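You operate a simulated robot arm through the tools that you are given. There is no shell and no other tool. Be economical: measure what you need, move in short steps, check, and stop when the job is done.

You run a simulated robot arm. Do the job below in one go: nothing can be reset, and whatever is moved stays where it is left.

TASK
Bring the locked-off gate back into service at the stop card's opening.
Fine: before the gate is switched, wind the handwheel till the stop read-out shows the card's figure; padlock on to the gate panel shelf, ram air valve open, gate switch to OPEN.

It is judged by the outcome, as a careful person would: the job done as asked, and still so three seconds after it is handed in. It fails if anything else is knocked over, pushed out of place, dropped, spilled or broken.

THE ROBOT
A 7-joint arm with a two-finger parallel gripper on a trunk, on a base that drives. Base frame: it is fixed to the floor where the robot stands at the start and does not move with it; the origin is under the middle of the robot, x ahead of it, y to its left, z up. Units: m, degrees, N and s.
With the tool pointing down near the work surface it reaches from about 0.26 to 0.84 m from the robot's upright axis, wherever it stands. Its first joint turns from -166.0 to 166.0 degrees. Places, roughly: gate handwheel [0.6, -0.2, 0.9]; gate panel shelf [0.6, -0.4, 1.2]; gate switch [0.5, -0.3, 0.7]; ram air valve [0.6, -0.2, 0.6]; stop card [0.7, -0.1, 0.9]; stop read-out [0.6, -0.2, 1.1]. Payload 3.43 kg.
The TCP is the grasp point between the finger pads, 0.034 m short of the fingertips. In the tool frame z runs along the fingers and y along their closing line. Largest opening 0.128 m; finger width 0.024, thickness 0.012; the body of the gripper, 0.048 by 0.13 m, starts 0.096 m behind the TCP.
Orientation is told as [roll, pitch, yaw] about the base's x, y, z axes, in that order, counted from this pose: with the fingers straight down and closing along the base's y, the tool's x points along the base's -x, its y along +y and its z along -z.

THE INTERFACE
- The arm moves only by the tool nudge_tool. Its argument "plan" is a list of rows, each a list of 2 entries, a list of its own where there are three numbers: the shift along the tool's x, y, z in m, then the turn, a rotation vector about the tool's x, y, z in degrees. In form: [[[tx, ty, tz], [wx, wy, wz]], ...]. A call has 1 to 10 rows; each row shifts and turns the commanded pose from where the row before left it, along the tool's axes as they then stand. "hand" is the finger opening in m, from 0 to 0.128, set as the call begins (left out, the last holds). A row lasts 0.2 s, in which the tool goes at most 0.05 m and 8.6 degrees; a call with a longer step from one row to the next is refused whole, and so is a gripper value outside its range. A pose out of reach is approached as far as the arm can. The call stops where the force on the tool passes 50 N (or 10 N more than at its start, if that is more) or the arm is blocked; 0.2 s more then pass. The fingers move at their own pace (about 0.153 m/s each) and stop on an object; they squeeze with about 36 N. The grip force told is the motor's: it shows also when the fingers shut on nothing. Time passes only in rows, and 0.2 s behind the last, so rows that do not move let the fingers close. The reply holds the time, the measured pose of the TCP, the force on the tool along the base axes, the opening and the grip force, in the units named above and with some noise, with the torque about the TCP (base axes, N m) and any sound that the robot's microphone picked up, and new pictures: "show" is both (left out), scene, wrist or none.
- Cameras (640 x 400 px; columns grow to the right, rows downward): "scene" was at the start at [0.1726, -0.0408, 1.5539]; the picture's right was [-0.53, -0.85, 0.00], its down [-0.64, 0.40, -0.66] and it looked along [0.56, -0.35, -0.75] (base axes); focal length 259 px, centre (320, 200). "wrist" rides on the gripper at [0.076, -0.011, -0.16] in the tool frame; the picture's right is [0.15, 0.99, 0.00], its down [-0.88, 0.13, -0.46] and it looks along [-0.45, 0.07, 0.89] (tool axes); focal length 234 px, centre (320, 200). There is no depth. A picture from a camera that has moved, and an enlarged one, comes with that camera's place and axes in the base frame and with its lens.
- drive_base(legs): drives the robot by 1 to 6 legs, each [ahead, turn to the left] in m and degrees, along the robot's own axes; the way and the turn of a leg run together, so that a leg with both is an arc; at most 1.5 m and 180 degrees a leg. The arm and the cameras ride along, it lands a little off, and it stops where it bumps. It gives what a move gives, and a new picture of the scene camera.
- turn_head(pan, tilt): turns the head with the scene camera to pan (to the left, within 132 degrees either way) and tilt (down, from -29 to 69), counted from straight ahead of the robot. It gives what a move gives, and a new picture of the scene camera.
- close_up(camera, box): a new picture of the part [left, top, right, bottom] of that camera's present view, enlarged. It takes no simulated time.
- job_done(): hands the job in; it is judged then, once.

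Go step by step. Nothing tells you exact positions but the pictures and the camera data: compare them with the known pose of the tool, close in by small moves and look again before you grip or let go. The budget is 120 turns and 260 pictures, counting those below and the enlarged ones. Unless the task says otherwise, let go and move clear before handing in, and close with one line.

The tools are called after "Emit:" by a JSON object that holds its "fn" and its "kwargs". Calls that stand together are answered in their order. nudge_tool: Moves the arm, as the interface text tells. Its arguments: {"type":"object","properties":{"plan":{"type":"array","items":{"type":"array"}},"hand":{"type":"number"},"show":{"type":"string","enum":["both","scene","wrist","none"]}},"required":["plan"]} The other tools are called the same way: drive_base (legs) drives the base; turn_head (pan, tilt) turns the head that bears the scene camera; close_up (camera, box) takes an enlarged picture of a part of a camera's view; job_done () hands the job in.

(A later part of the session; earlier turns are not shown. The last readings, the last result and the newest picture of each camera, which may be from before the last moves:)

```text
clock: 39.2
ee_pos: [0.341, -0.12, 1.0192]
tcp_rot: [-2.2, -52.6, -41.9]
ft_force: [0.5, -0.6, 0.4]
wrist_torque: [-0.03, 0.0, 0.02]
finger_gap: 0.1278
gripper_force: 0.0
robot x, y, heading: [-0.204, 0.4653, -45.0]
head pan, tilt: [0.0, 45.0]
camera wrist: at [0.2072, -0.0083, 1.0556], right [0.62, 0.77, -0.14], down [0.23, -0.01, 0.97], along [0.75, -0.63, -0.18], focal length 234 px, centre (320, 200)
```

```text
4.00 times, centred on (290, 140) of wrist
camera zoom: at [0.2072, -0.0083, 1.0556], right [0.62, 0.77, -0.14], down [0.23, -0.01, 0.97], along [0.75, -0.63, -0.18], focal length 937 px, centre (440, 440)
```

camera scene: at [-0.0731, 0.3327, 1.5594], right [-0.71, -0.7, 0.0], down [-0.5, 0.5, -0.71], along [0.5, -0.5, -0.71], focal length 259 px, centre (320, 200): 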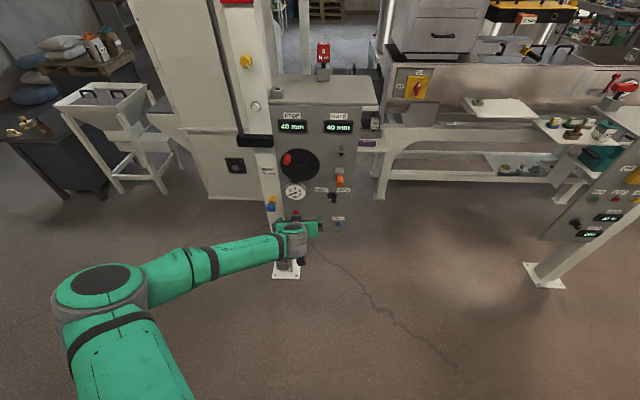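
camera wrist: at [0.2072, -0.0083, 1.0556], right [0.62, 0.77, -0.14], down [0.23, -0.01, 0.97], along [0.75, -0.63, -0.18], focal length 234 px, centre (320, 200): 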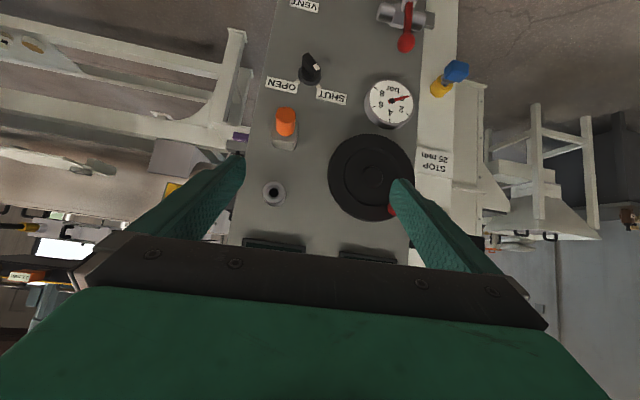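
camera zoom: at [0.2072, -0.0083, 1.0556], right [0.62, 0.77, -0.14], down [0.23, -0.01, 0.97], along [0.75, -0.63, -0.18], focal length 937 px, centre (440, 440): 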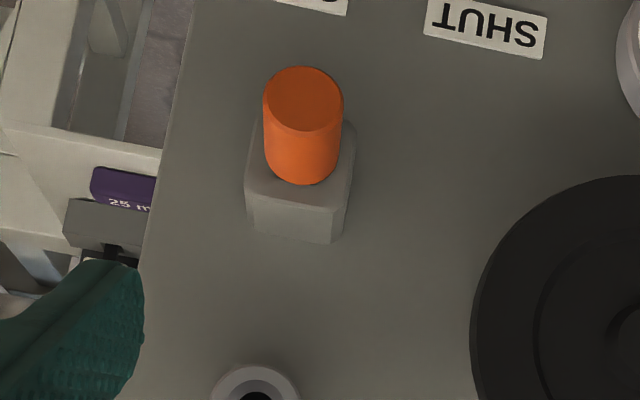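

Emit:
{"fn": "nudge_tool", "kwargs": {"plan": [[[0.0176, 0.022, 0.033], [0, 0, 0]], [[0.0176, 0.022, 0.033], [0, 0, 0]], [[0.0176, 0.022, 0.033], [0, 0, 0]], [[0.0176, 0.022, 0.033], [0, 0, 0]], [[0.0176, 0.022, 0.033], [0, 0, 0]], [[0.0176, 0.022, 0.033], [0, 0, 0]]], "show": "wrist"}}

Emit:
{"fn": "close_up", "kwargs": {"camera": "wrist", "box": [440, 40, 560, 140]}}

```text
clock: 40.6
ee_pos: [0.4961, -0.0922, 0.8146]
tcp_rot: [-2.2, -52.6, -41.9]
ft_force: [0.2, 1.1, -0.4]
wrist_torque: [0.01, 0.02, 0.02]
finger_gap: 0.1281
gripper_force: 0.1
robot x, y, heading: [-0.2048, 0.4665, -45.3]
head pan, tilt: [0.0, 45.0]
camera wrist: at [0.3623, 0.0196, 0.8511], right [0.62, 0.77, -0.14], down [0.23, -0.01, 0.97], along [0.75, -0.63, -0.18], focal length 234 px, centre (320, 200)
```

wrist: 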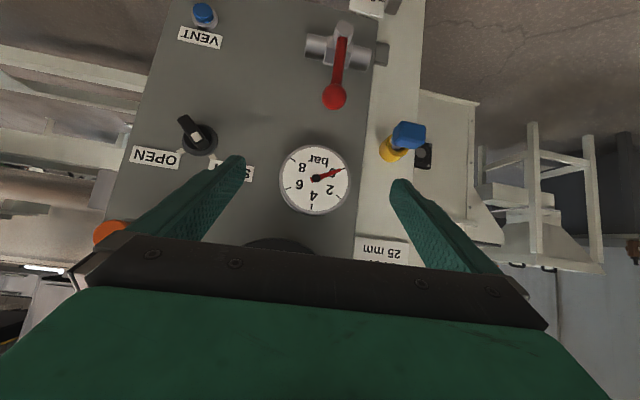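

```text
4.00 times, centred on (500, 90) of wrist
camera zoom: at [0.3623, 0.0196, 0.8511], right [0.62, 0.77, -0.14], down [0.23, -0.01, 0.97], along [0.75, -0.63, -0.18], focal length 937 px, centre (-400, 640)
```

zoom: 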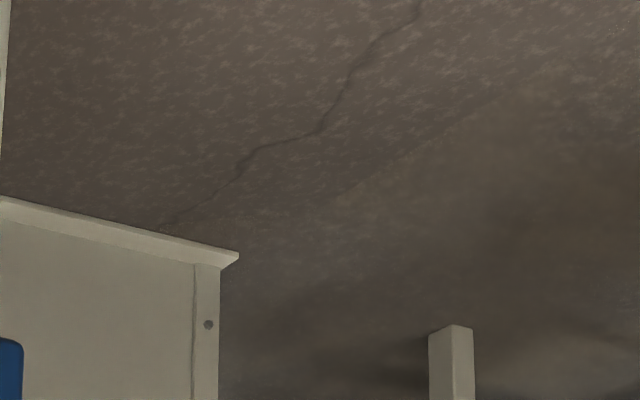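

Emit:
{"fn": "close_up", "kwargs": {"camera": "wrist", "box": [370, 110, 440, 170]}}

Emit:
{"fn": "turn_head", "kwargs": {"pan": 5, "tilt": 45}}

```text
6.67 times, centred on (405, 140) of wrist
camera zoom: at [0.3623, 0.0196, 0.8511], right [0.62, 0.77, -0.14], down [0.23, -0.01, 0.97], along [0.75, -0.63, -0.18], focal length 1561 px, centre (-247, 600)
```

zoom: 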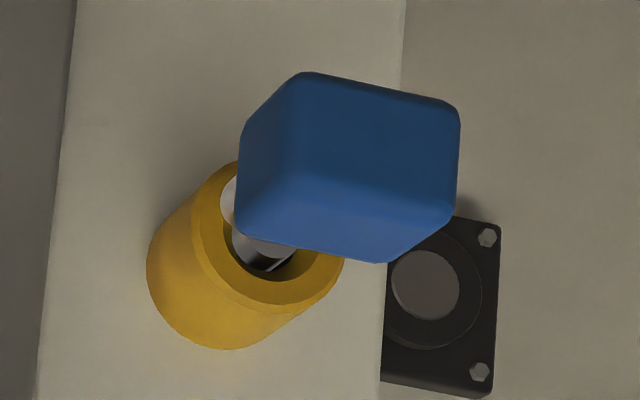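

```text
clock: 41.2
ee_pos: [0.4959, -0.0925, 0.8165]
tcp_rot: [-2.2, -52.6, -41.8]
ft_force: [0.0, -0.6, 0.4]
wrist_torque: [0.04, -0.01, -0.01]
finger_gap: 0.1281
gripper_force: 0.1
robot x, y, heading: [-0.2124, 0.4619, -45.2]
head pan, tilt: [5.0, 45.0]
camera scene: at [-0.0681, 0.3383, 1.5594], right [-0.65, -0.76, 0.0], down [-0.54, 0.46, -0.71], along [0.54, -0.46, -0.71], focal length 259 px, centre (320, 200)
```

scene: 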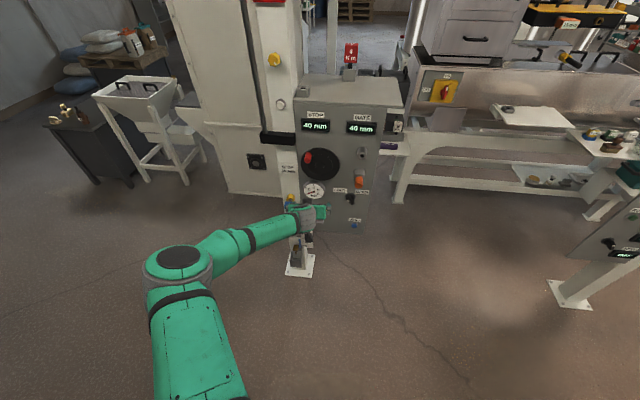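

Emit:
{"fn": "nudge_tool", "kwargs": {"plan": [[[0.01, 0.04, 0.01], [0, 0, 0]], [[0.01, 0.04, 0.02], [0, 0, 0]], [[0.008, 0.038, 0.03], [0, 0, 0]], [[0, 0, 0.025], [0, 0, 0]]], "hand": 0.085, "show": "wrist"}}

Emit:
{"fn": "close_up", "kwargs": {"camera": "wrist", "box": [240, 80, 400, 220]}}

Emit:
{"fn": "close_up", "kwargs": {"camera": "scene", "box": [265, 170, 365, 250]}}

```text
clock: 42.2
ee_pos: [0.6157, -0.0438, 0.737]
tcp_rot: [-2.2, -52.8, -41.9]
ft_force: [1.1, -0.4, 0.4]
wrist_torque: [-0.02, 0.02, -0.06]
finger_gap: 0.0849
gripper_force: 0.1
robot x, y, heading: [-0.2064, 0.4667, -45.1]
head pan, tilt: [5.0, 45.0]
camera wrist: at [0.4809, 0.0688, 0.7736], right [0.62, 0.77, -0.14], down [0.23, -0.01, 0.97], along [0.75, -0.63, -0.18], focal length 234 px, centre (320, 200)
```

wrist: 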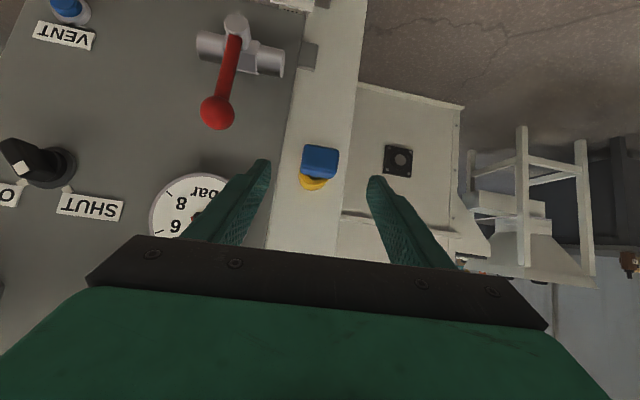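

```text
2.86 times, centred on (320, 150) of wrist
camera zoom: at [0.4809, 0.0688, 0.7736], right [0.62, 0.77, -0.14], down [0.23, -0.01, 0.97], along [0.75, -0.63, -0.18], focal length 669 px, centre (320, 343)
```

zoom: 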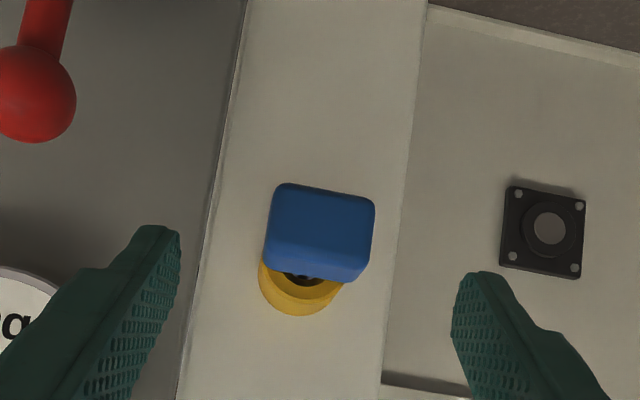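

```text
5.00 times, centred on (315, 210) of scene
camera zoom: at [-0.0679, 0.3384, 1.5593], right [-0.65, -0.76, 0.0], down [-0.54, 0.46, -0.71], along [0.54, -0.46, -0.71], focal length 1296 px, centre (345, 150)
```

zoom: 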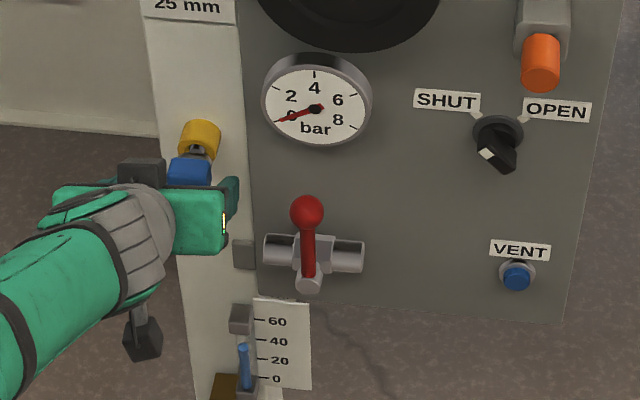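

Emit:
{"fn": "nudge_tool", "kwargs": {"plan": [[[0, 0, 0.04], [0, 0, 0]], [[0, -0.002, 0.034], [0, 0, 0]]], "show": "wrist"}}

Emit:
{"fn": "close_up", "kwargs": {"camera": "wrist", "box": [240, 100, 400, 240]}}

Emit:
{"fn": "close_up", "kwargs": {"camera": "scene", "box": [270, 185, 330, 235]}}

```text
clock: 42.8
ee_pos: [0.6254, -0.0658, 0.7237]
tcp_rot: [-2.5, -53.1, -41.9]
ft_force: [1.1, 1.0, 0.0]
wrist_torque: [-0.01, 0.04, -0.06]
finger_gap: 0.0849
gripper_force: 0.0
out of reach, approached as far as the arm can: row 1, 2
robot x, y, heading: [-0.2066, 0.4657, -45.3]
head pan, tilt: [5.0, 45.0]
camera wrist: at [0.4921, 0.0478, 0.7584], right [0.62, 0.77, -0.14], down [0.23, 0.0, 0.97], along [0.75, -0.64, -0.17], focal length 234 px, centre (320, 200)
```

wrist: 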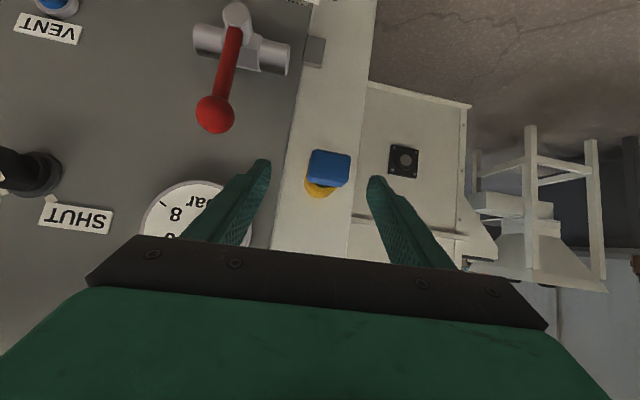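

```text
2.86 times, centred on (320, 170) of wrist
camera zoom: at [0.4921, 0.0478, 0.7584], right [0.62, 0.77, -0.14], down [0.23, 0.0, 0.97], along [0.75, -0.64, -0.17], focal length 669 px, centre (320, 286)
```

zoom: 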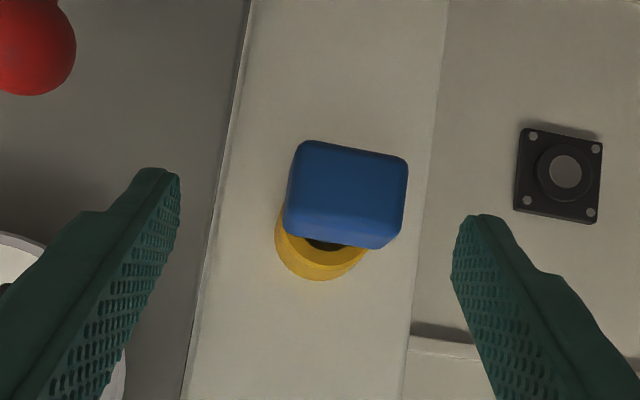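

```text
8.00 times, centred on (300, 210) of scene
camera zoom: at [-0.0679, 0.3379, 1.5592], right [-0.65, -0.76, 0.0], down [-0.54, 0.46, -0.71], along [0.54, -0.46, -0.71], focal length 2074 px, centre (480, 120)
```

zoom: 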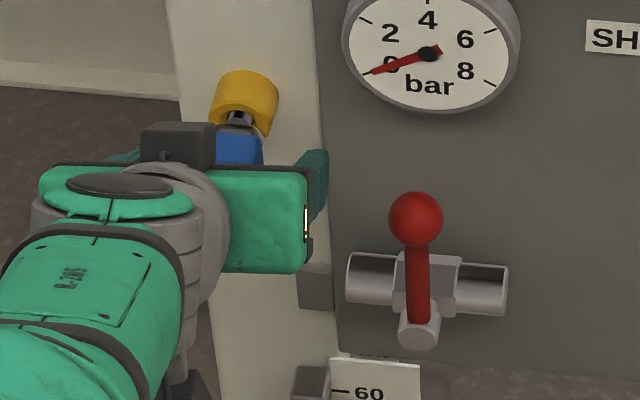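

Emit:
{"fn": "nudge_tool", "kwargs": {"plan": [[[0.03, 0, -0.039], [0, 0, 0]], [[0.03, 0, -0.039], [0, 0, 0]], [[0.03, 0, -0.039], [0, 0, 0]], [[0.03, 0, -0.039], [0, 0, 0]]], "show": "none"}}

Emit:
{"fn": "drive_base", "kwargs": {"legs": [[0.18, 0]]}}

Emit:
{"fn": "close_up", "kwargs": {"camera": "wrist", "box": [200, 60, 440, 260]}}

```text
clock: 43.8
ee_pos: [0.4822, 0.0742, 0.7243]
tcp_rot: [-2.1, -52.7, -42.1]
ft_force: [0.3, -0.4, -0.7]
wrist_torque: [0.02, 0.02, 0.07]
finger_gap: 0.0852
gripper_force: 0.1
robot x, y, heading: [-0.2065, 0.4667, -45.4]
head pan, tilt: [5.0, 45.0]
```

```text
clock: 45.3
ee_pos: [0.6106, -0.0543, 0.7234]
tcp_rot: [-2.2, -52.6, -41.9]
ft_force: [-0.4, 0.6, -0.1]
wrist_torque: [-0.02, 0.03, -0.03]
finger_gap: 0.0851
gripper_force: 0.0
robot x, y, heading: [-0.077, 0.3352, -45.0]
head pan, tilt: [5.0, 45.0]
camera scene: at [0.0594, 0.2096, 1.5594], right [-0.65, -0.76, 0.0], down [-0.54, 0.46, -0.71], along [0.54, -0.46, -0.71], focal length 259 px, centre (320, 200)
```

scene: 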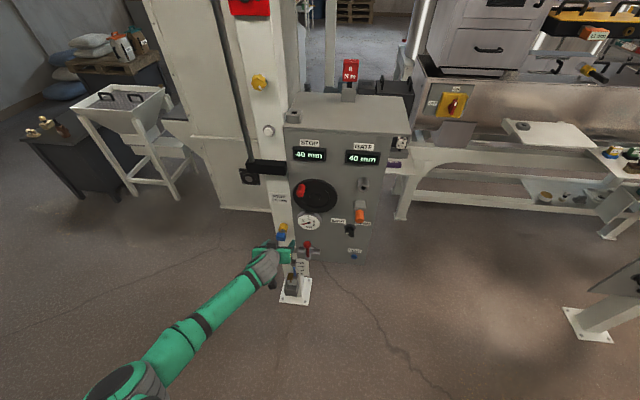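

```text
2.00 times, centred on (320, 160) of wrist
camera zoom: at [0.4762, 0.0574, 0.7597], right [0.62, 0.77, -0.14], down [0.23, -0.01, 0.97], along [0.75, -0.63, -0.18], focal length 468 px, centre (320, 280)
```

zoom: 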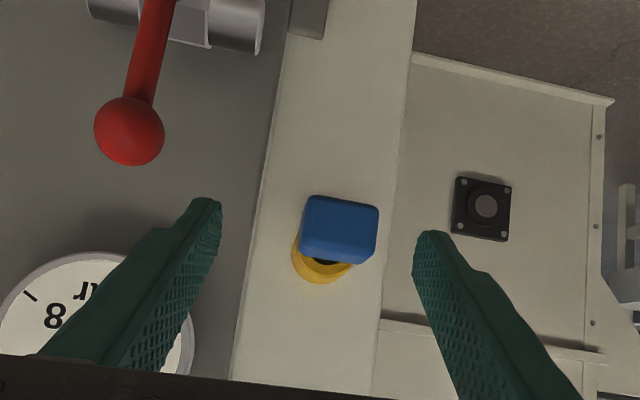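

Emit:
{"fn": "nudge_tool", "kwargs": {"plan": [[[-0.011, 0.009, 0.0], [0, 0, 0]], [[0, 0, 0.035], [0, 0, 0]], [[0, 0, 0.03], [0, 0, 0]]], "show": "wrist"}}

Emit:
{"fn": "close_up", "kwargs": {"camera": "wrist", "box": [240, 100, 400, 240]}}

Emit:
{"fn": "close_up", "kwargs": {"camera": "scene", "box": [250, 210, 320, 270]}}

```text
clock: 46.1
ee_pos: [0.6591, -0.0904, 0.6928]
tcp_rot: [-2.2, -52.6, -41.9]
ft_force: [-0.2, 0.4, -0.2]
wrist_torque: [0.0, 0.01, -0.02]
finger_gap: 0.0853
gripper_force: 0.1
robot x, y, heading: [-0.0775, 0.335, -45.6]
head pan, tilt: [5.0, 45.0]
camera wrist: at [0.5253, 0.0222, 0.7293], right [0.62, 0.77, -0.14], down [0.23, -0.01, 0.97], along [0.75, -0.63, -0.18], focal length 234 px, centre (320, 200)
```

wrist: 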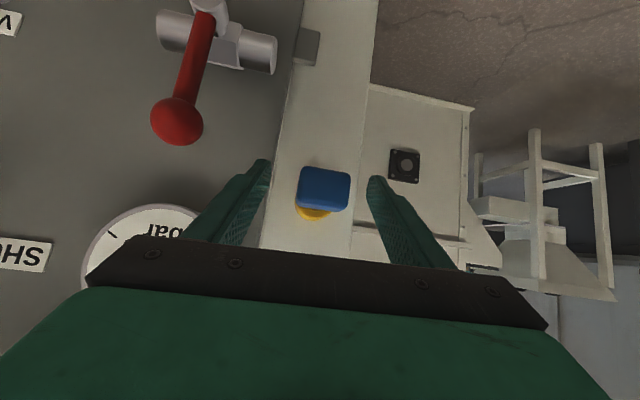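

```text
2.86 times, centred on (320, 170) of wrist
camera zoom: at [0.5253, 0.0222, 0.7293], right [0.62, 0.77, -0.14], down [0.23, -0.01, 0.97], along [0.75, -0.63, -0.18], focal length 669 px, centre (320, 286)
```

zoom: 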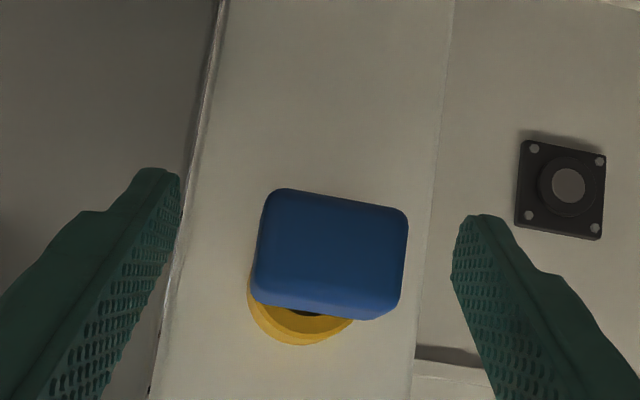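

```text
6.67 times, centred on (285, 240) of scene
camera zoom: at [0.0594, 0.2097, 1.5594], right [-0.65, -0.76, 0.0], down [-0.54, 0.46, -0.71], along [0.54, -0.46, -0.71], focal length 1729 px, centre (553, -67)
```

zoom: 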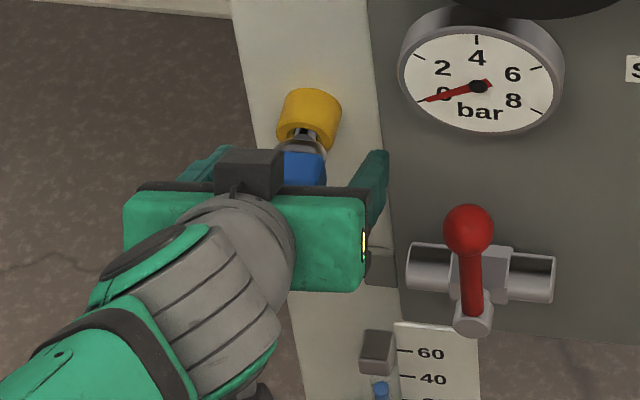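

Emit:
{"fn": "nudge_tool", "kwargs": {"plan": [[[0, 0.001, 0.006], [0, 0, 0]], [[0, 0, 0], [0, 0, 0]], [[0, 0, 0], [0, 0, 0]]], "hand": 0.02, "show": "wrist"}}

Emit:
{"fn": "close_up", "kwargs": {"camera": "scene", "box": [250, 210, 320, 270]}}

```text
clock: 46.9
ee_pos: [0.6617, -0.0927, 0.69]
tcp_rot: [-2.4, -52.7, -42.1]
ft_force: [-24.0, 11.4, 12.4]
wrist_torque: [-0.03, -0.15, -0.75]
finger_gap: 0.0379
gripper_force: 36.0
robot x, y, heading: [-0.0785, 0.3377, -45.4]
head pan, tilt: [5.0, 45.0]
camera wrist: at [0.528, 0.0196, 0.7264], right [0.62, 0.77, -0.14], down [0.23, -0.01, 0.97], along [0.75, -0.63, -0.18], focal length 234 px, centre (320, 200)
```

wrist: 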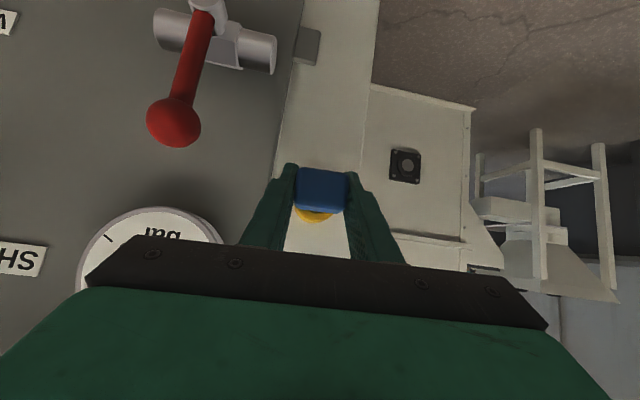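

```text
6.67 times, centred on (285, 240) of scene
camera zoom: at [0.0583, 0.2102, 1.5595], right [-0.65, -0.76, 0.0], down [-0.54, 0.46, -0.71], along [0.54, -0.46, -0.71], focal length 1729 px, centre (553, -67)
```

zoom: 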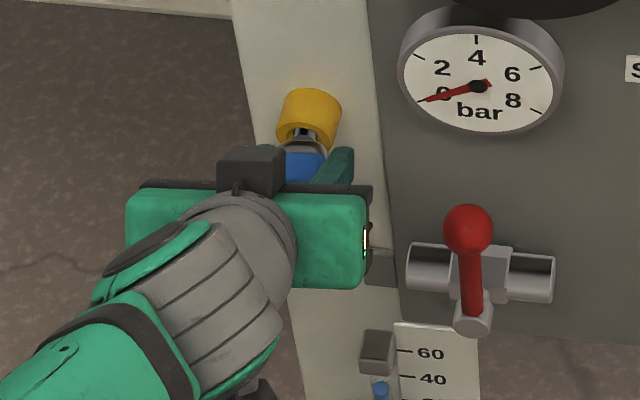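

Emit:
{"fn": "nudge_tool", "kwargs": {"plan": [[[0.003, 0, -0.004], [0, 0, 0]], [[0.003, 0, -0.004], [0, 0, 0]]], "show": "none"}}

Emit:
{"fn": "close_up", "kwargs": {"camera": "scene", "box": [265, 215, 305, 245]}}

```text
clock: 47.5
ee_pos: [0.6546, -0.085, 0.6895]
tcp_rot: [-2.2, -52.7, -41.8]
ft_force: [-4.2, -9.9, 4.5]
wrist_torque: [-0.2, -0.12, -0.48]
finger_gap: 0.0376
gripper_force: 36.3
robot x, y, heading: [-0.078, 0.3361, -45.3]
head pan, tilt: [5.0, 45.0]
```

```text
13.33 times, centred on (285, 230) of scene
camera zoom: at [0.0593, 0.2094, 1.5594], right [-0.65, -0.76, 0.0], down [-0.54, 0.46, -0.71], along [0.54, -0.46, -0.71], focal length 3457 px, centre (787, -200)
```

zoom: 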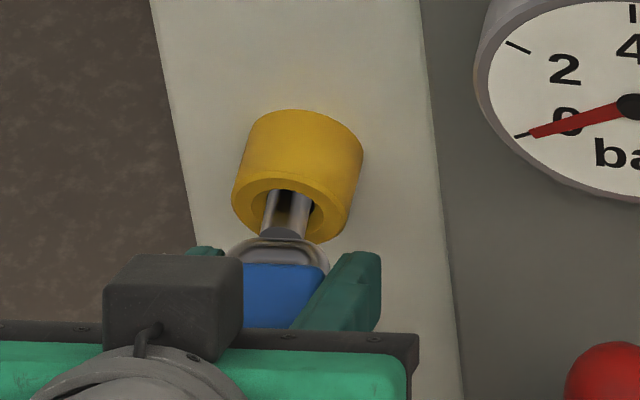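

Emit:
{"fn": "nudge_tool", "kwargs": {"plan": [[[0.003, -0.002, -0.004], [0, 0, 0]], [[0.006, 0, -0.008], [0, 0, 0]], [[0.006, 0, -0.008], [0, 0, 0]]], "show": "none"}}

Emit:
{"fn": "close_up", "kwargs": {"camera": "scene", "box": [265, 215, 305, 245]}}

```text
clock: 48.3
ee_pos: [0.6366, -0.0666, 0.6878]
tcp_rot: [-2.2, -52.6, -41.9]
ft_force: [0.7, 0.1, -0.3]
wrist_torque: [0.0, -0.01, 0.0]
finger_gap: 0.0376
gripper_force: 36.2
robot x, y, heading: [-0.0759, 0.3357, -45.3]
head pan, tilt: [5.0, 45.0]
```

```text
13.33 times, centred on (285, 230) of scene
camera zoom: at [0.0594, 0.2096, 1.5594], right [-0.65, -0.76, 0.0], down [-0.54, 0.46, -0.71], along [0.54, -0.46, -0.71], focal length 3457 px, centre (787, -200)
```

zoom: 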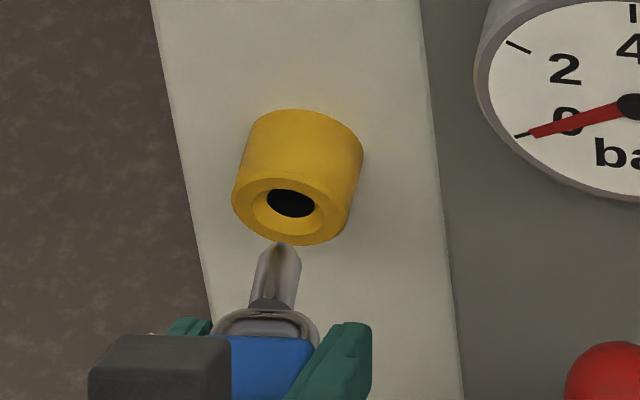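

Emit:
{"fn": "nudge_tool", "kwargs": {"plan": [[[0.018, 0, -0.024], [0, 0, 0]], [[0.018, 0, -0.024], [0, 0, 0]], [[-0.02, 0, -0.015], [0, 0, 0]]], "show": "wrist"}}

Emit:
{"fn": "close_up", "kwargs": {"camera": "wrist", "box": [270, 120, 370, 240]}}

Emit:
{"fn": "close_up", "kwargs": {"camera": "scene", "box": [240, 200, 320, 260]}}

```text
clock: 49.1
ee_pos: [0.5909, -0.0268, 0.7129]
tcp_rot: [-2.3, -52.6, -41.9]
ft_force: [-0.5, -0.1, -0.8]
wrist_torque: [0.06, -0.02, -0.01]
finger_gap: 0.0375
gripper_force: 35.9
robot x, y, heading: [-0.0762, 0.3363, -45.5]
head pan, tilt: [5.0, 45.0]
camera wrist: at [0.458, 0.0849, 0.7494], right [0.62, 0.77, -0.14], down [0.23, -0.01, 0.97], along [0.75, -0.63, -0.18], focal length 234 px, centre (320, 200)
```

wrist: 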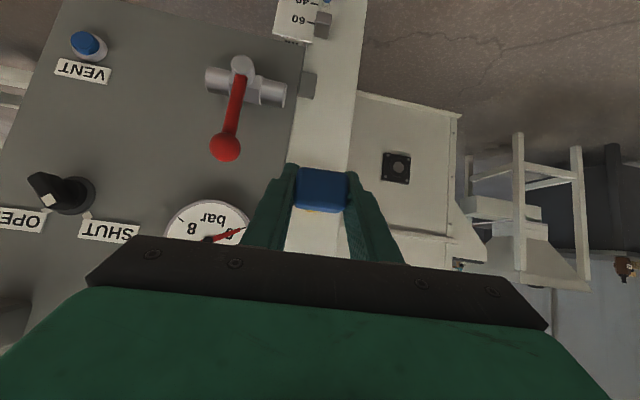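

```text
3.33 times, centred on (320, 180) of wrist
camera zoom: at [0.458, 0.0849, 0.7494], right [0.62, 0.77, -0.14], down [0.23, -0.01, 0.97], along [0.75, -0.63, -0.18], focal length 781 px, centre (320, 267)
```

zoom: 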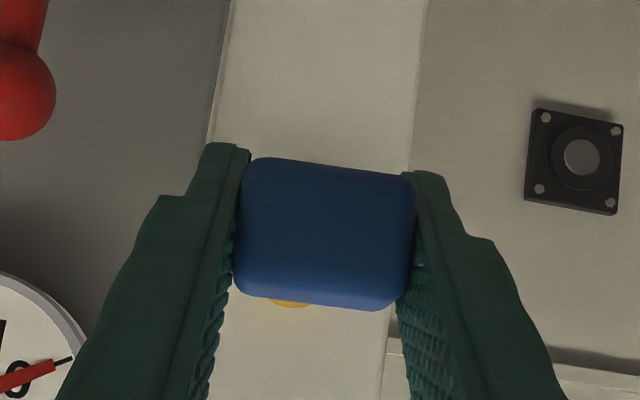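

```text
6.67 times, centred on (280, 230) of scene
camera zoom: at [0.0594, 0.2096, 1.5594], right [-0.65, -0.76, 0.0], down [-0.54, 0.46, -0.71], along [0.54, -0.46, -0.71], focal length 1729 px, centre (587, 0)
```

zoom: 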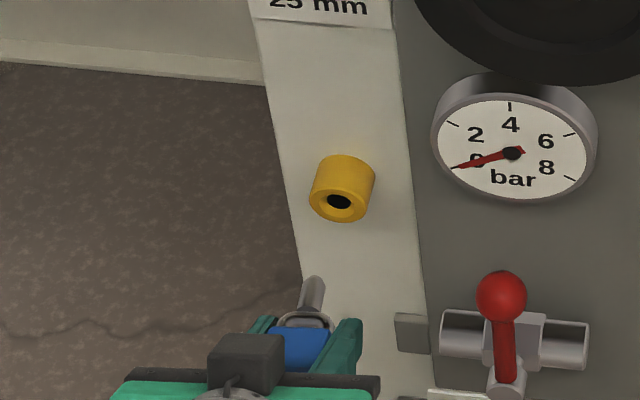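

Emit:
{"fn": "nudge_tool", "kwargs": {"plan": [[[0.024, 0, -0.032], [0, 0, 0]], [[0.024, 0, -0.032], [0, 0, 0]], [[0.024, 0, -0.032], [0, 0, 0]], [[-0.032, -0.02, -0.024], [0, 0, 0]], [[-0.032, -0.02, -0.024], [0, 0, 0]], [[-0.032, -0.02, -0.024], [0, 0, 0]], [[-0.032, -0.02, -0.024], [0, 0, 0]], [[-0.032, -0.02, -0.024], [0, 0, 0]], [[-0.032, -0.02, -0.024], [0, 0, 0]], [[-0.032, -0.02, -0.024], [0, 0, 0]]], "show": "scene"}}

```text
clock: 51.3
ee_pos: [0.4136, -0.0412, 0.998]
tcp_rot: [-2.4, -52.6, -41.7]
ft_force: [-0.2, 0.1, -1.0]
wrist_torque: [0.01, 0.03, -0.02]
finger_gap: 0.0375
gripper_force: 36.0
robot x, y, heading: [-0.0758, 0.3371, -45.5]
head pan, tilt: [5.0, 45.0]
camera scene: at [0.0595, 0.2098, 1.5594], right [-0.65, -0.76, 0.0], down [-0.54, 0.46, -0.71], along [0.54, -0.46, -0.71], focal length 259 px, centre (320, 200)
```

scene: 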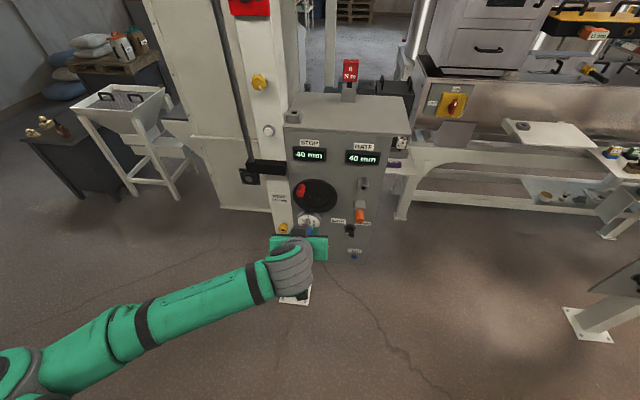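

Emit:
{"fn": "nudge_tool", "kwargs": {"plan": [[[-0.032, -0.02, -0.024], [0, 0, 0]], [[-0.032, -0.02, -0.024], [0, 0, 0]], [[-0.038, 0, -0.029], [0, 0, 0]], [[-0.038, 0, -0.029], [0, 0, 0]], [[-0.038, 0, -0.029], [0, 0, 0]], [[-0.038, 0, -0.029], [0, 0, 0]], [[-0.038, 0, -0.029], [0, 0, 0]]], "show": "wrist"}}

Emit:
{"fn": "close_up", "kwargs": {"camera": "scene", "box": [260, 50, 440, 180]}}

```text
clock: 52.9
ee_pos: [0.3922, -0.067, 1.319]
tcp_rot: [-2.2, -52.5, -42.0]
ft_force: [1.2, 0.2, -0.7]
wrist_torque: [0.03, 0.06, -0.02]
finger_gap: 0.0376
gripper_force: 35.9
robot x, y, heading: [-0.0786, 0.3373, -45.2]
head pan, tilt: [5.0, 45.0]
camera wrist: at [0.2583, 0.0446, 1.3561], right [0.62, 0.77, -0.14], down [0.23, -0.01, 0.97], along [0.75, -0.63, -0.18], focal length 234 px, centre (320, 200)
```

wrist: 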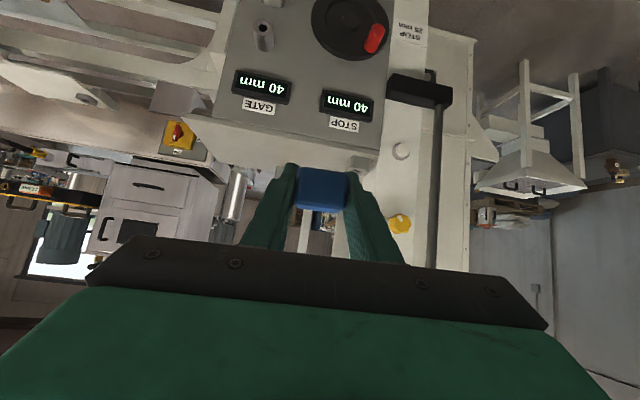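

```text
3.08 times, centred on (350, 115) of scene
camera zoom: at [0.0596, 0.2096, 1.5594], right [-0.65, -0.76, 0.0], down [-0.54, 0.46, -0.71], along [0.54, -0.46, -0.71], focal length 798 px, centre (228, 462)
```

zoom: 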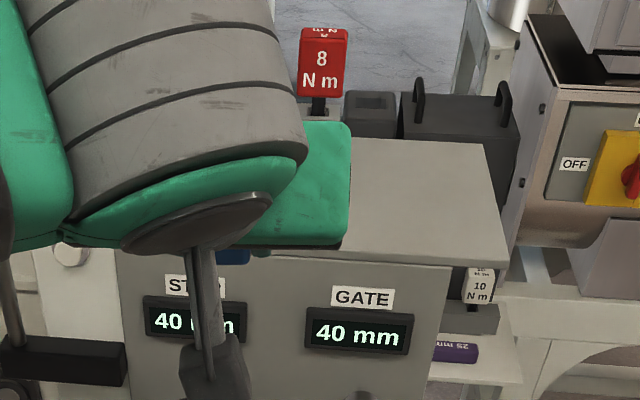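

Emit:
{"fn": "nudge_tool", "kwargs": {"plan": [[[0, 0, 0], [0, -5, 0]], [[0, 0, 0], [0, -5, 0]], [[-0.02, -0.0186, 0.038], [0, 0, 0]], [[-0.02, -0.0186, 0.038], [0, 0, 0]], [[-0.02, -0.0186, 0.038], [0, 0, 0]], [[-0.02, -0.0186, 0.038], [0, 0, 0]], [[-0.02, -0.0186, 0.038], [0, 0, 0]], [[-0.02, -0.0186, 0.038], [0, 0, 0]], [[-0.02, -0.0186, 0.038], [0, 0, 0]]]}}

```text
clock: 54.9
ee_pos: [0.5209, -0.37, 1.3235]
tcp_rot: [-2.9, -62.5, -41.0]
ft_force: [0.7, 0.8, -0.2]
wrist_torque: [-0.03, 0.06, -0.1]
finger_gap: 0.0372
gripper_force: 35.9
robot x, y, heading: [-0.078, 0.336, -45.1]
head pan, tilt: [5.0, 45.0]
camera scene: at [0.0594, 0.21, 1.5594], right [-0.65, -0.76, 0.0], down [-0.54, 0.46, -0.71], along [0.54, -0.46, -0.71], focal length 259 px, centre (320, 200)
camera wrist: at [0.3842, -0.2561, 1.3288], right [0.63, 0.76, -0.15], down [0.11, 0.11, 0.99], along [0.77, -0.64, -0.01], focal length 234 px, centre (320, 200)
```

scene: 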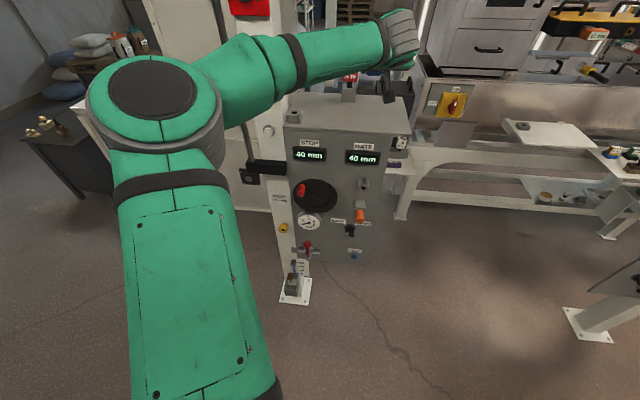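
wrist: 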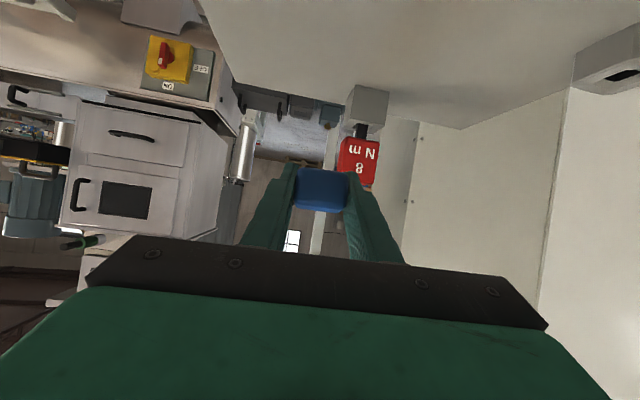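

Emit:
{"fn": "nudge_tool", "kwargs": {"plan": [[[0.0355, 0, 0.0185], [0, 0, 0]], [[0.0355, 0, 0.0185], [0, 0, 0]], [[0.009, 0, 0.0046], [0, 0, 0]]], "show": "wrist"}}

Emit:
{"fn": "close_up", "kwargs": {"camera": "scene", "box": [300, 60, 440, 160]}}

```text
clock: 55.7
ee_pos: [0.5198, -0.3695, 1.2309]
tcp_rot: [-3.1, -62.7, -41.0]
ft_force: [-0.1, -0.5, -1.1]
wrist_torque: [0.02, -0.01, 0.01]
finger_gap: 0.0374
gripper_force: 35.8
robot x, y, heading: [-0.0822, 0.3386, -45.4]
head pan, tilt: [5.0, 45.0]
camera wrist: at [0.3819, -0.2561, 1.2373], right [0.63, 0.76, -0.15], down [0.11, 0.11, 0.99], along [0.77, -0.64, -0.01], focal length 234 px, centre (320, 200)
```

wrist: 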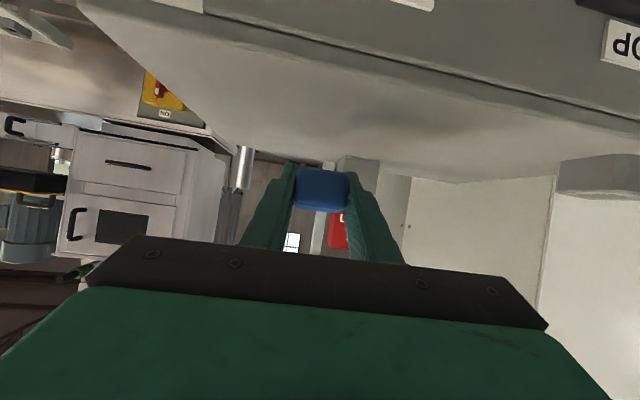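

```text
4.00 times, centred on (370, 110) of scene
camera zoom: at [0.0593, 0.2096, 1.5594], right [-0.65, -0.76, 0.0], down [-0.54, 0.46, -0.71], along [0.54, -0.46, -0.71], focal length 1037 px, centre (120, 560)
```

zoom: 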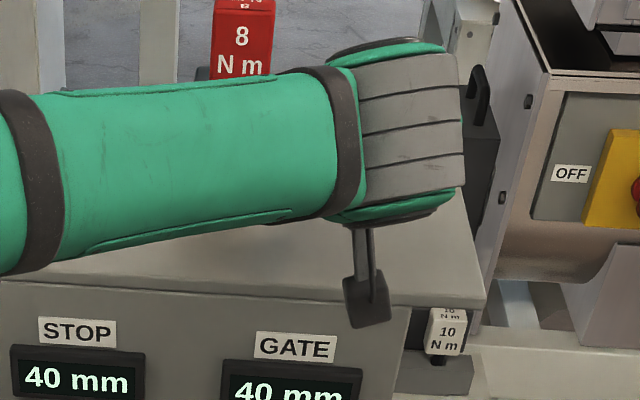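

Emit:
{"fn": "nudge_tool", "kwargs": {"plan": [[[0.0062, 0, 0.0032], [0, 0, 0]], [[0.0062, 0, 0.0032], [0, 0, 0]], [[0.0044, 0, 0.0023], [0, 0, 0]]], "show": "wrist"}}

```text
clock: 56.5
ee_pos: [0.5181, -0.3711, 1.2147]
tcp_rot: [-3.0, -62.6, -41.1]
ft_force: [0.4, -1.7, -1.5]
wrist_torque: [0.02, 0.02, 0.01]
finger_gap: 0.0377
gripper_force: 36.1
robot x, y, heading: [-0.081, 0.34, -45.5]
head pan, tilt: [5.0, 45.0]
camera wrist: at [0.3814, -0.2566, 1.2202], right [0.63, 0.76, -0.15], down [0.11, 0.11, 0.99], along [0.77, -0.64, -0.01], focal length 234 px, centre (320, 200)
```

wrist: 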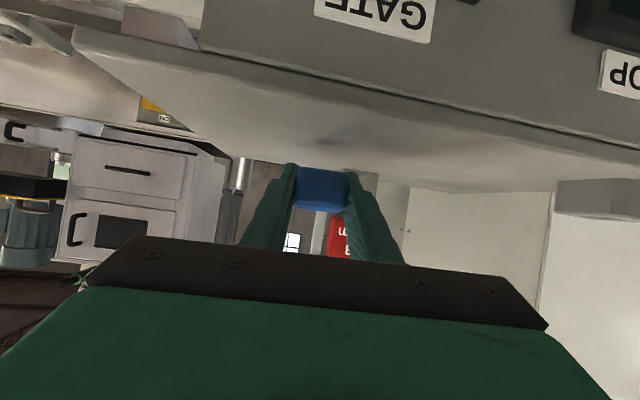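

Emit:
{"fn": "nudge_tool", "kwargs": {"plan": [[[0.0044, 0, 0.0023], [0, 0, 0]], [[0.0044, 0, 0.0023], [0, 0, 0]]], "show": "wrist"}}

Emit:
{"fn": "close_up", "kwargs": {"camera": "wrist", "box": [250, 100, 400, 220]}}

```text
clock: 57.1
ee_pos: [0.5199, -0.3703, 1.2049]
tcp_rot: [-2.9, -62.6, -41.1]
ft_force: [-0.5, -0.2, -1.3]
wrist_torque: [0.01, 0.03, 0.0]
finger_gap: 0.0373
gripper_force: 36.8
robot x, y, heading: [-0.0726, 0.3373, -45.4]
head pan, tilt: [5.0, 45.0]
camera wrist: at [0.3821, -0.2564, 1.2103], right [0.63, 0.76, -0.15], down [0.11, 0.11, 0.99], along [0.77, -0.64, -0.01], focal length 234 px, centre (320, 200)
```

wrist: 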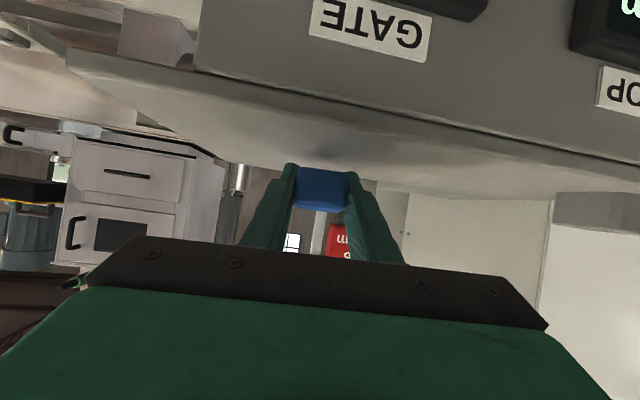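

```text
3.33 times, centred on (325, 160) of wrist
camera zoom: at [0.3821, -0.2564, 1.2103], right [0.63, 0.76, -0.15], down [0.11, 0.11, 0.99], along [0.77, -0.64, -0.01], focal length 781 px, centre (303, 333)
```

zoom: 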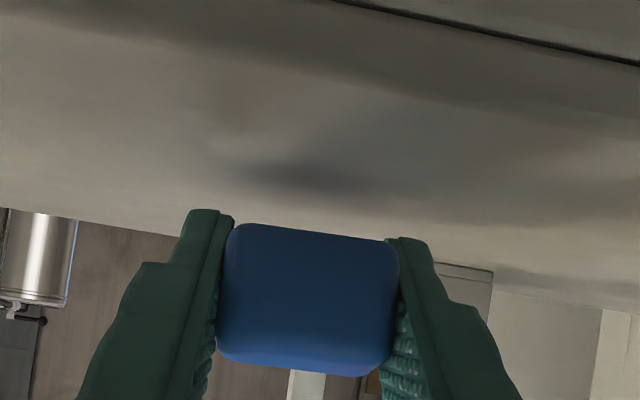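

Emit:
{"fn": "nudge_tool", "kwargs": {"plan": [[[0.0044, 0, 0.0023], [0, 0, 0]], [[0.0027, 0, 0.0014], [0, 0, 0]]], "show": "none"}}

Emit:
{"fn": "nudge_tool", "kwargs": {"plan": [[[0.0027, 0, 0.0014], [0, 0, 0]], [[0.0018, 0, 0.001], [0, 0, 0]]], "show": "none"}}

Emit:
{"fn": "close_up", "kwargs": {"camera": "wrist", "box": [250, 100, 400, 220]}}

```text
clock: 57.7
ee_pos: [0.5187, -0.3704, 1.2003]
tcp_rot: [-2.9, -62.7, -41.1]
ft_force: [0.0, 0.5, 7.9]
wrist_torque: [-0.03, -0.3, 0.14]
finger_gap: 0.0376
gripper_force: 35.8
robot x, y, heading: [-0.074, 0.341, -45.2]
head pan, tilt: [5.0, 45.0]
```

```text
clock: 58.3
ee_pos: [0.5195, -0.3706, 1.1985]
tcp_rot: [-3.0, -63.2, -41.1]
ft_force: [4.1, -1.3, 42.4]
wrist_torque: [-0.12, -1.57, 0.54]
finger_gap: 0.0375
gripper_force: 36.3
robot x, y, heading: [-0.0804, 0.3345, -45.3]
head pan, tilt: [5.0, 45.0]
```

```text
3.33 times, centred on (325, 160) of wrist
camera zoom: at [0.3818, -0.2563, 1.2023], right [0.63, 0.76, -0.15], down [0.1, 0.12, 0.99], along [0.77, -0.64, 0.0], focal length 781 px, centre (303, 333)
```

zoom: 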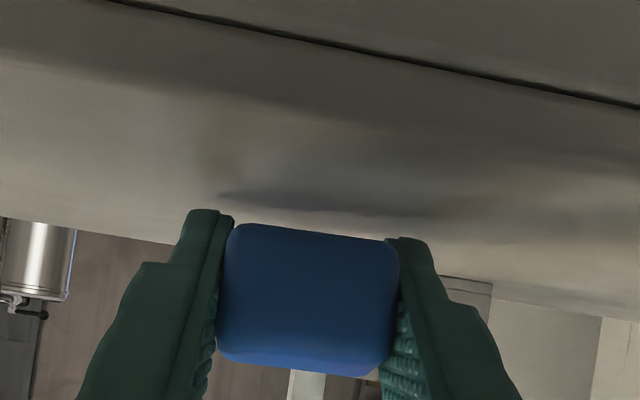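

Emit:
{"fn": "nudge_tool", "kwargs": {"plan": [[[-0.0025, 0, -0.0013], [0, 0, 0]], [[0, 0, 0], [0, 0, 0]]], "show": "none"}}

Emit:
{"fn": "nudge_tool", "kwargs": {"plan": [[[0, 0, 0], [0, 0, 0]], [[0, 0, 0], [0, 0, 0]], [[0, 0, 0], [0, 0, 0]]], "hand": 0.062, "show": "wrist"}}

Emit:
{"fn": "close_up", "kwargs": {"camera": "wrist", "box": [250, 100, 400, 220]}}

```text
clock: 58.9
ee_pos: [0.5193, -0.3701, 1.1981]
tcp_rot: [-2.8, -62.9, -41.2]
ft_force: [11.9, -8.5, 39.6]
wrist_torque: [-0.27, -1.61, 0.0]
finger_gap: 0.0373
gripper_force: 36.0
robot x, y, heading: [-0.0755, 0.3393, -45.7]
head pan, tilt: [5.0, 45.0]
```

```text
clock: 59.7
ee_pos: [0.5155, -0.3721, 1.1985]
tcp_rot: [-3.2, -63.0, -41.2]
ft_force: [-6.3, -24.6, 36.5]
wrist_torque: [-0.57, -1.19, -1.19]
finger_gap: 0.0494
gripper_force: 0.1
robot x, y, heading: [-0.0771, 0.3417, -45.2]
head pan, tilt: [5.0, 45.0]
camera wrist: at [0.3786, -0.258, 1.2033], right [0.64, 0.75, -0.16], down [0.1, 0.12, 0.99], along [0.76, -0.65, 0.0], focal length 234 px, centre (320, 200)
```

wrist: 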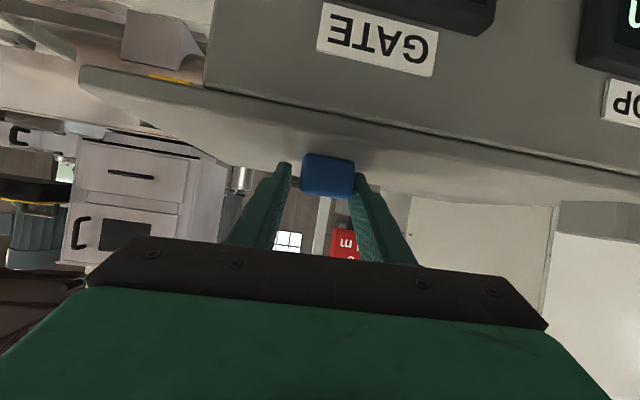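

```text
3.33 times, centred on (325, 160) of wrist
camera zoom: at [0.3786, -0.258, 1.2033], right [0.64, 0.75, -0.16], down [0.1, 0.12, 0.99], along [0.76, -0.65, 0.0], focal length 781 px, centre (303, 333)
```

zoom: 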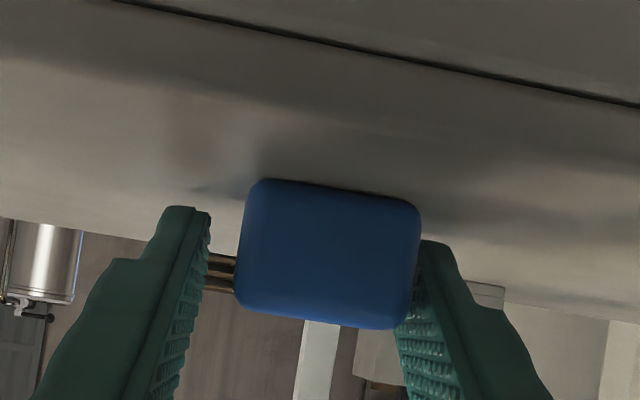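

Emit:
{"fn": "nudge_tool", "kwargs": {"plan": [[[-0.0035, 0.003, -0.0018], [0, 0, 0]], [[0, 0.0, 0], [0, 0, 0]]], "hand": 0.066, "show": "none"}}

Emit:
{"fn": "close_up", "kwargs": {"camera": "wrist", "box": [250, 100, 400, 220]}}

```text
clock: 60.3
ee_pos: [0.519, -0.368, 1.1988]
tcp_rot: [-3.2, -62.7, -40.8]
ft_force: [-18.6, -7.2, 23.3]
wrist_torque: [-0.1, -0.4, -0.17]
finger_gap: 0.0555
gripper_force: 0.1
robot x, y, heading: [-0.0788, 0.3389, -45.2]
head pan, tilt: [5.0, 45.0]
```

```text
3.33 times, centred on (325, 160) of wrist
camera zoom: at [0.382, -0.2535, 1.2049], right [0.63, 0.76, -0.16], down [0.11, 0.11, 0.99], along [0.77, -0.64, -0.01], focal length 781 px, centre (303, 333)
```

zoom: 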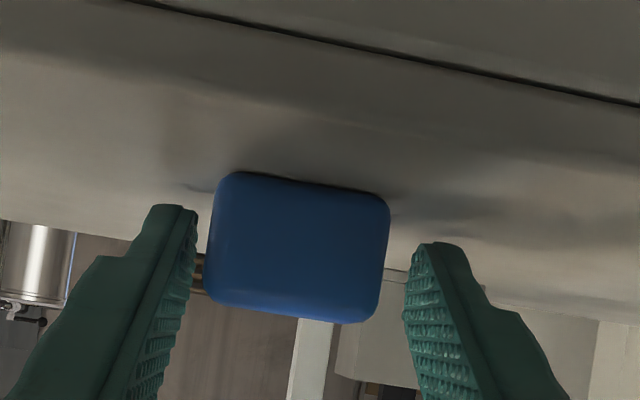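

Emit:
{"fn": "nudge_tool", "kwargs": {"plan": [[[-0.004, -0.001, -0.002], [0, 0, 0]], [[0, 0, -0.01], [0, 0, 0]], [[0, 0, -0.03], [0, 0, 0]], [[0, 0, -0.04], [0, 0, 0]], [[0, 0, -0.04], [0, 0, 0]]], "show": "wrist"}}

Emit:
{"fn": "close_up", "kwargs": {"camera": "wrist", "box": [220, 60, 420, 220]}}

```text
clock: 61.5
ee_pos: [0.4458, -0.2953, 1.2597]
tcp_rot: [-3.0, -62.5, -41.1]
ft_force: [0.1, -0.1, -1.0]
wrist_torque: [-0.01, -0.01, -0.01]
finger_gap: 0.066
gripper_force: 0.0
robot x, y, heading: [-0.0762, 0.3376, -45.2]
head pan, tilt: [5.0, 45.0]
camera wrist: at [0.3077, -0.1812, 1.2643], right [0.63, 0.76, -0.15], down [0.11, 0.11, 0.99], along [0.77, -0.64, -0.01], focal length 234 px, centre (320, 200)
```

wrist: 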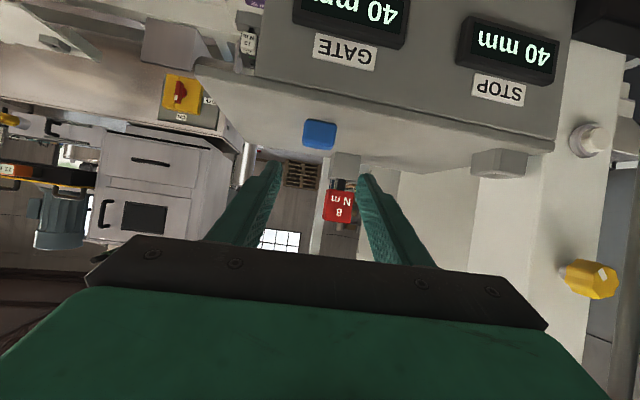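

```text
2.50 times, centred on (320, 140) of wrist
camera zoom: at [0.3077, -0.1812, 1.2643], right [0.63, 0.76, -0.15], down [0.11, 0.11, 0.99], along [0.77, -0.64, -0.01], focal length 585 px, centre (320, 350)
```

zoom: 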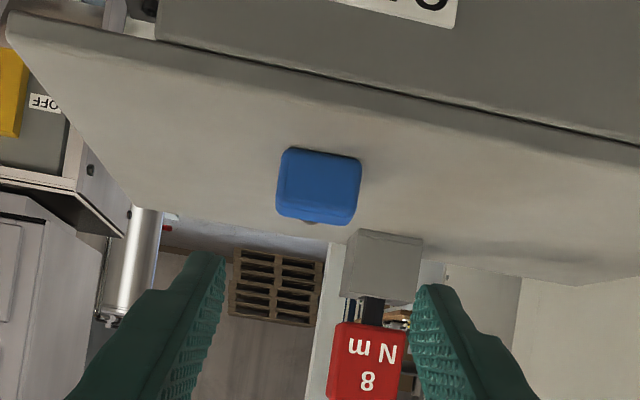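

Emit:
{"fn": "nudge_tool", "kwargs": {"plan": [[[0, 0.0, -0.045], [0, 0, 0]], [[0, 0, -0.045], [0, 0, 0]], [[0, 0, -0.045], [0, 0, 0]], [[0.045, 0, 0], [0, 0, 0]], [[0.045, 0, 0], [0, 0, 0]], [[0.045, 0, 0], [0, 0, 0]], [[0.045, 0, 0], [0, 0, 0]]], "show": "scene"}}

Emit:
{"fn": "close_up", "kwargs": {"camera": "scene", "box": [280, 70, 420, 170]}}

```text
clock: 63.1
ee_pos: [0.2968, -0.1558, 1.1616]
tcp_rot: [-3.0, -62.7, -41.2]
ft_force: [0.2, 0.6, -0.2]
wrist_torque: [0.01, 0.02, 0.02]
finger_gap: 0.0661
gripper_force: 0.1
robot x, y, heading: [-0.0764, 0.335, -45.2]
head pan, tilt: [5.0, 45.0]
camera scene: at [0.0598, 0.2089, 1.5593], right [-0.65, -0.76, 0.0], down [-0.54, 0.46, -0.71], along [0.54, -0.46, -0.71], focal length 259 px, centre (320, 200)
```

scene: 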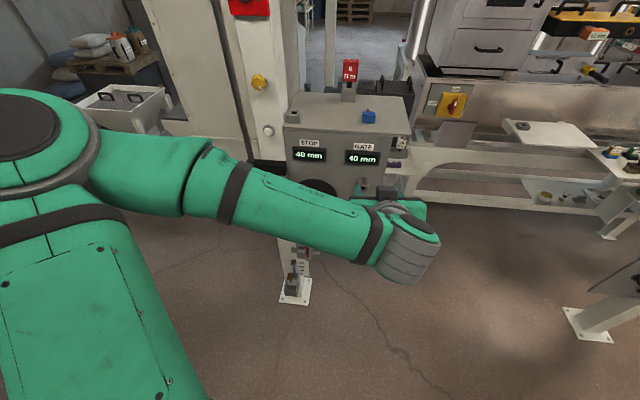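

```text
4.00 times, centred on (350, 120) of scene
camera zoom: at [0.0598, 0.2089, 1.5593], right [-0.65, -0.76, 0.0], down [-0.54, 0.46, -0.71], along [0.54, -0.46, -0.71], focal length 1037 px, centre (200, 520)
```

zoom: 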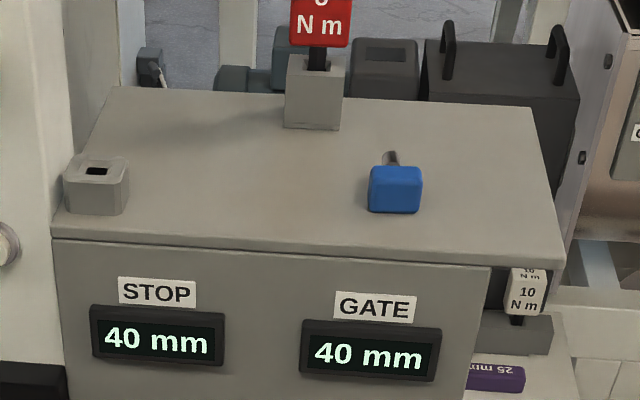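

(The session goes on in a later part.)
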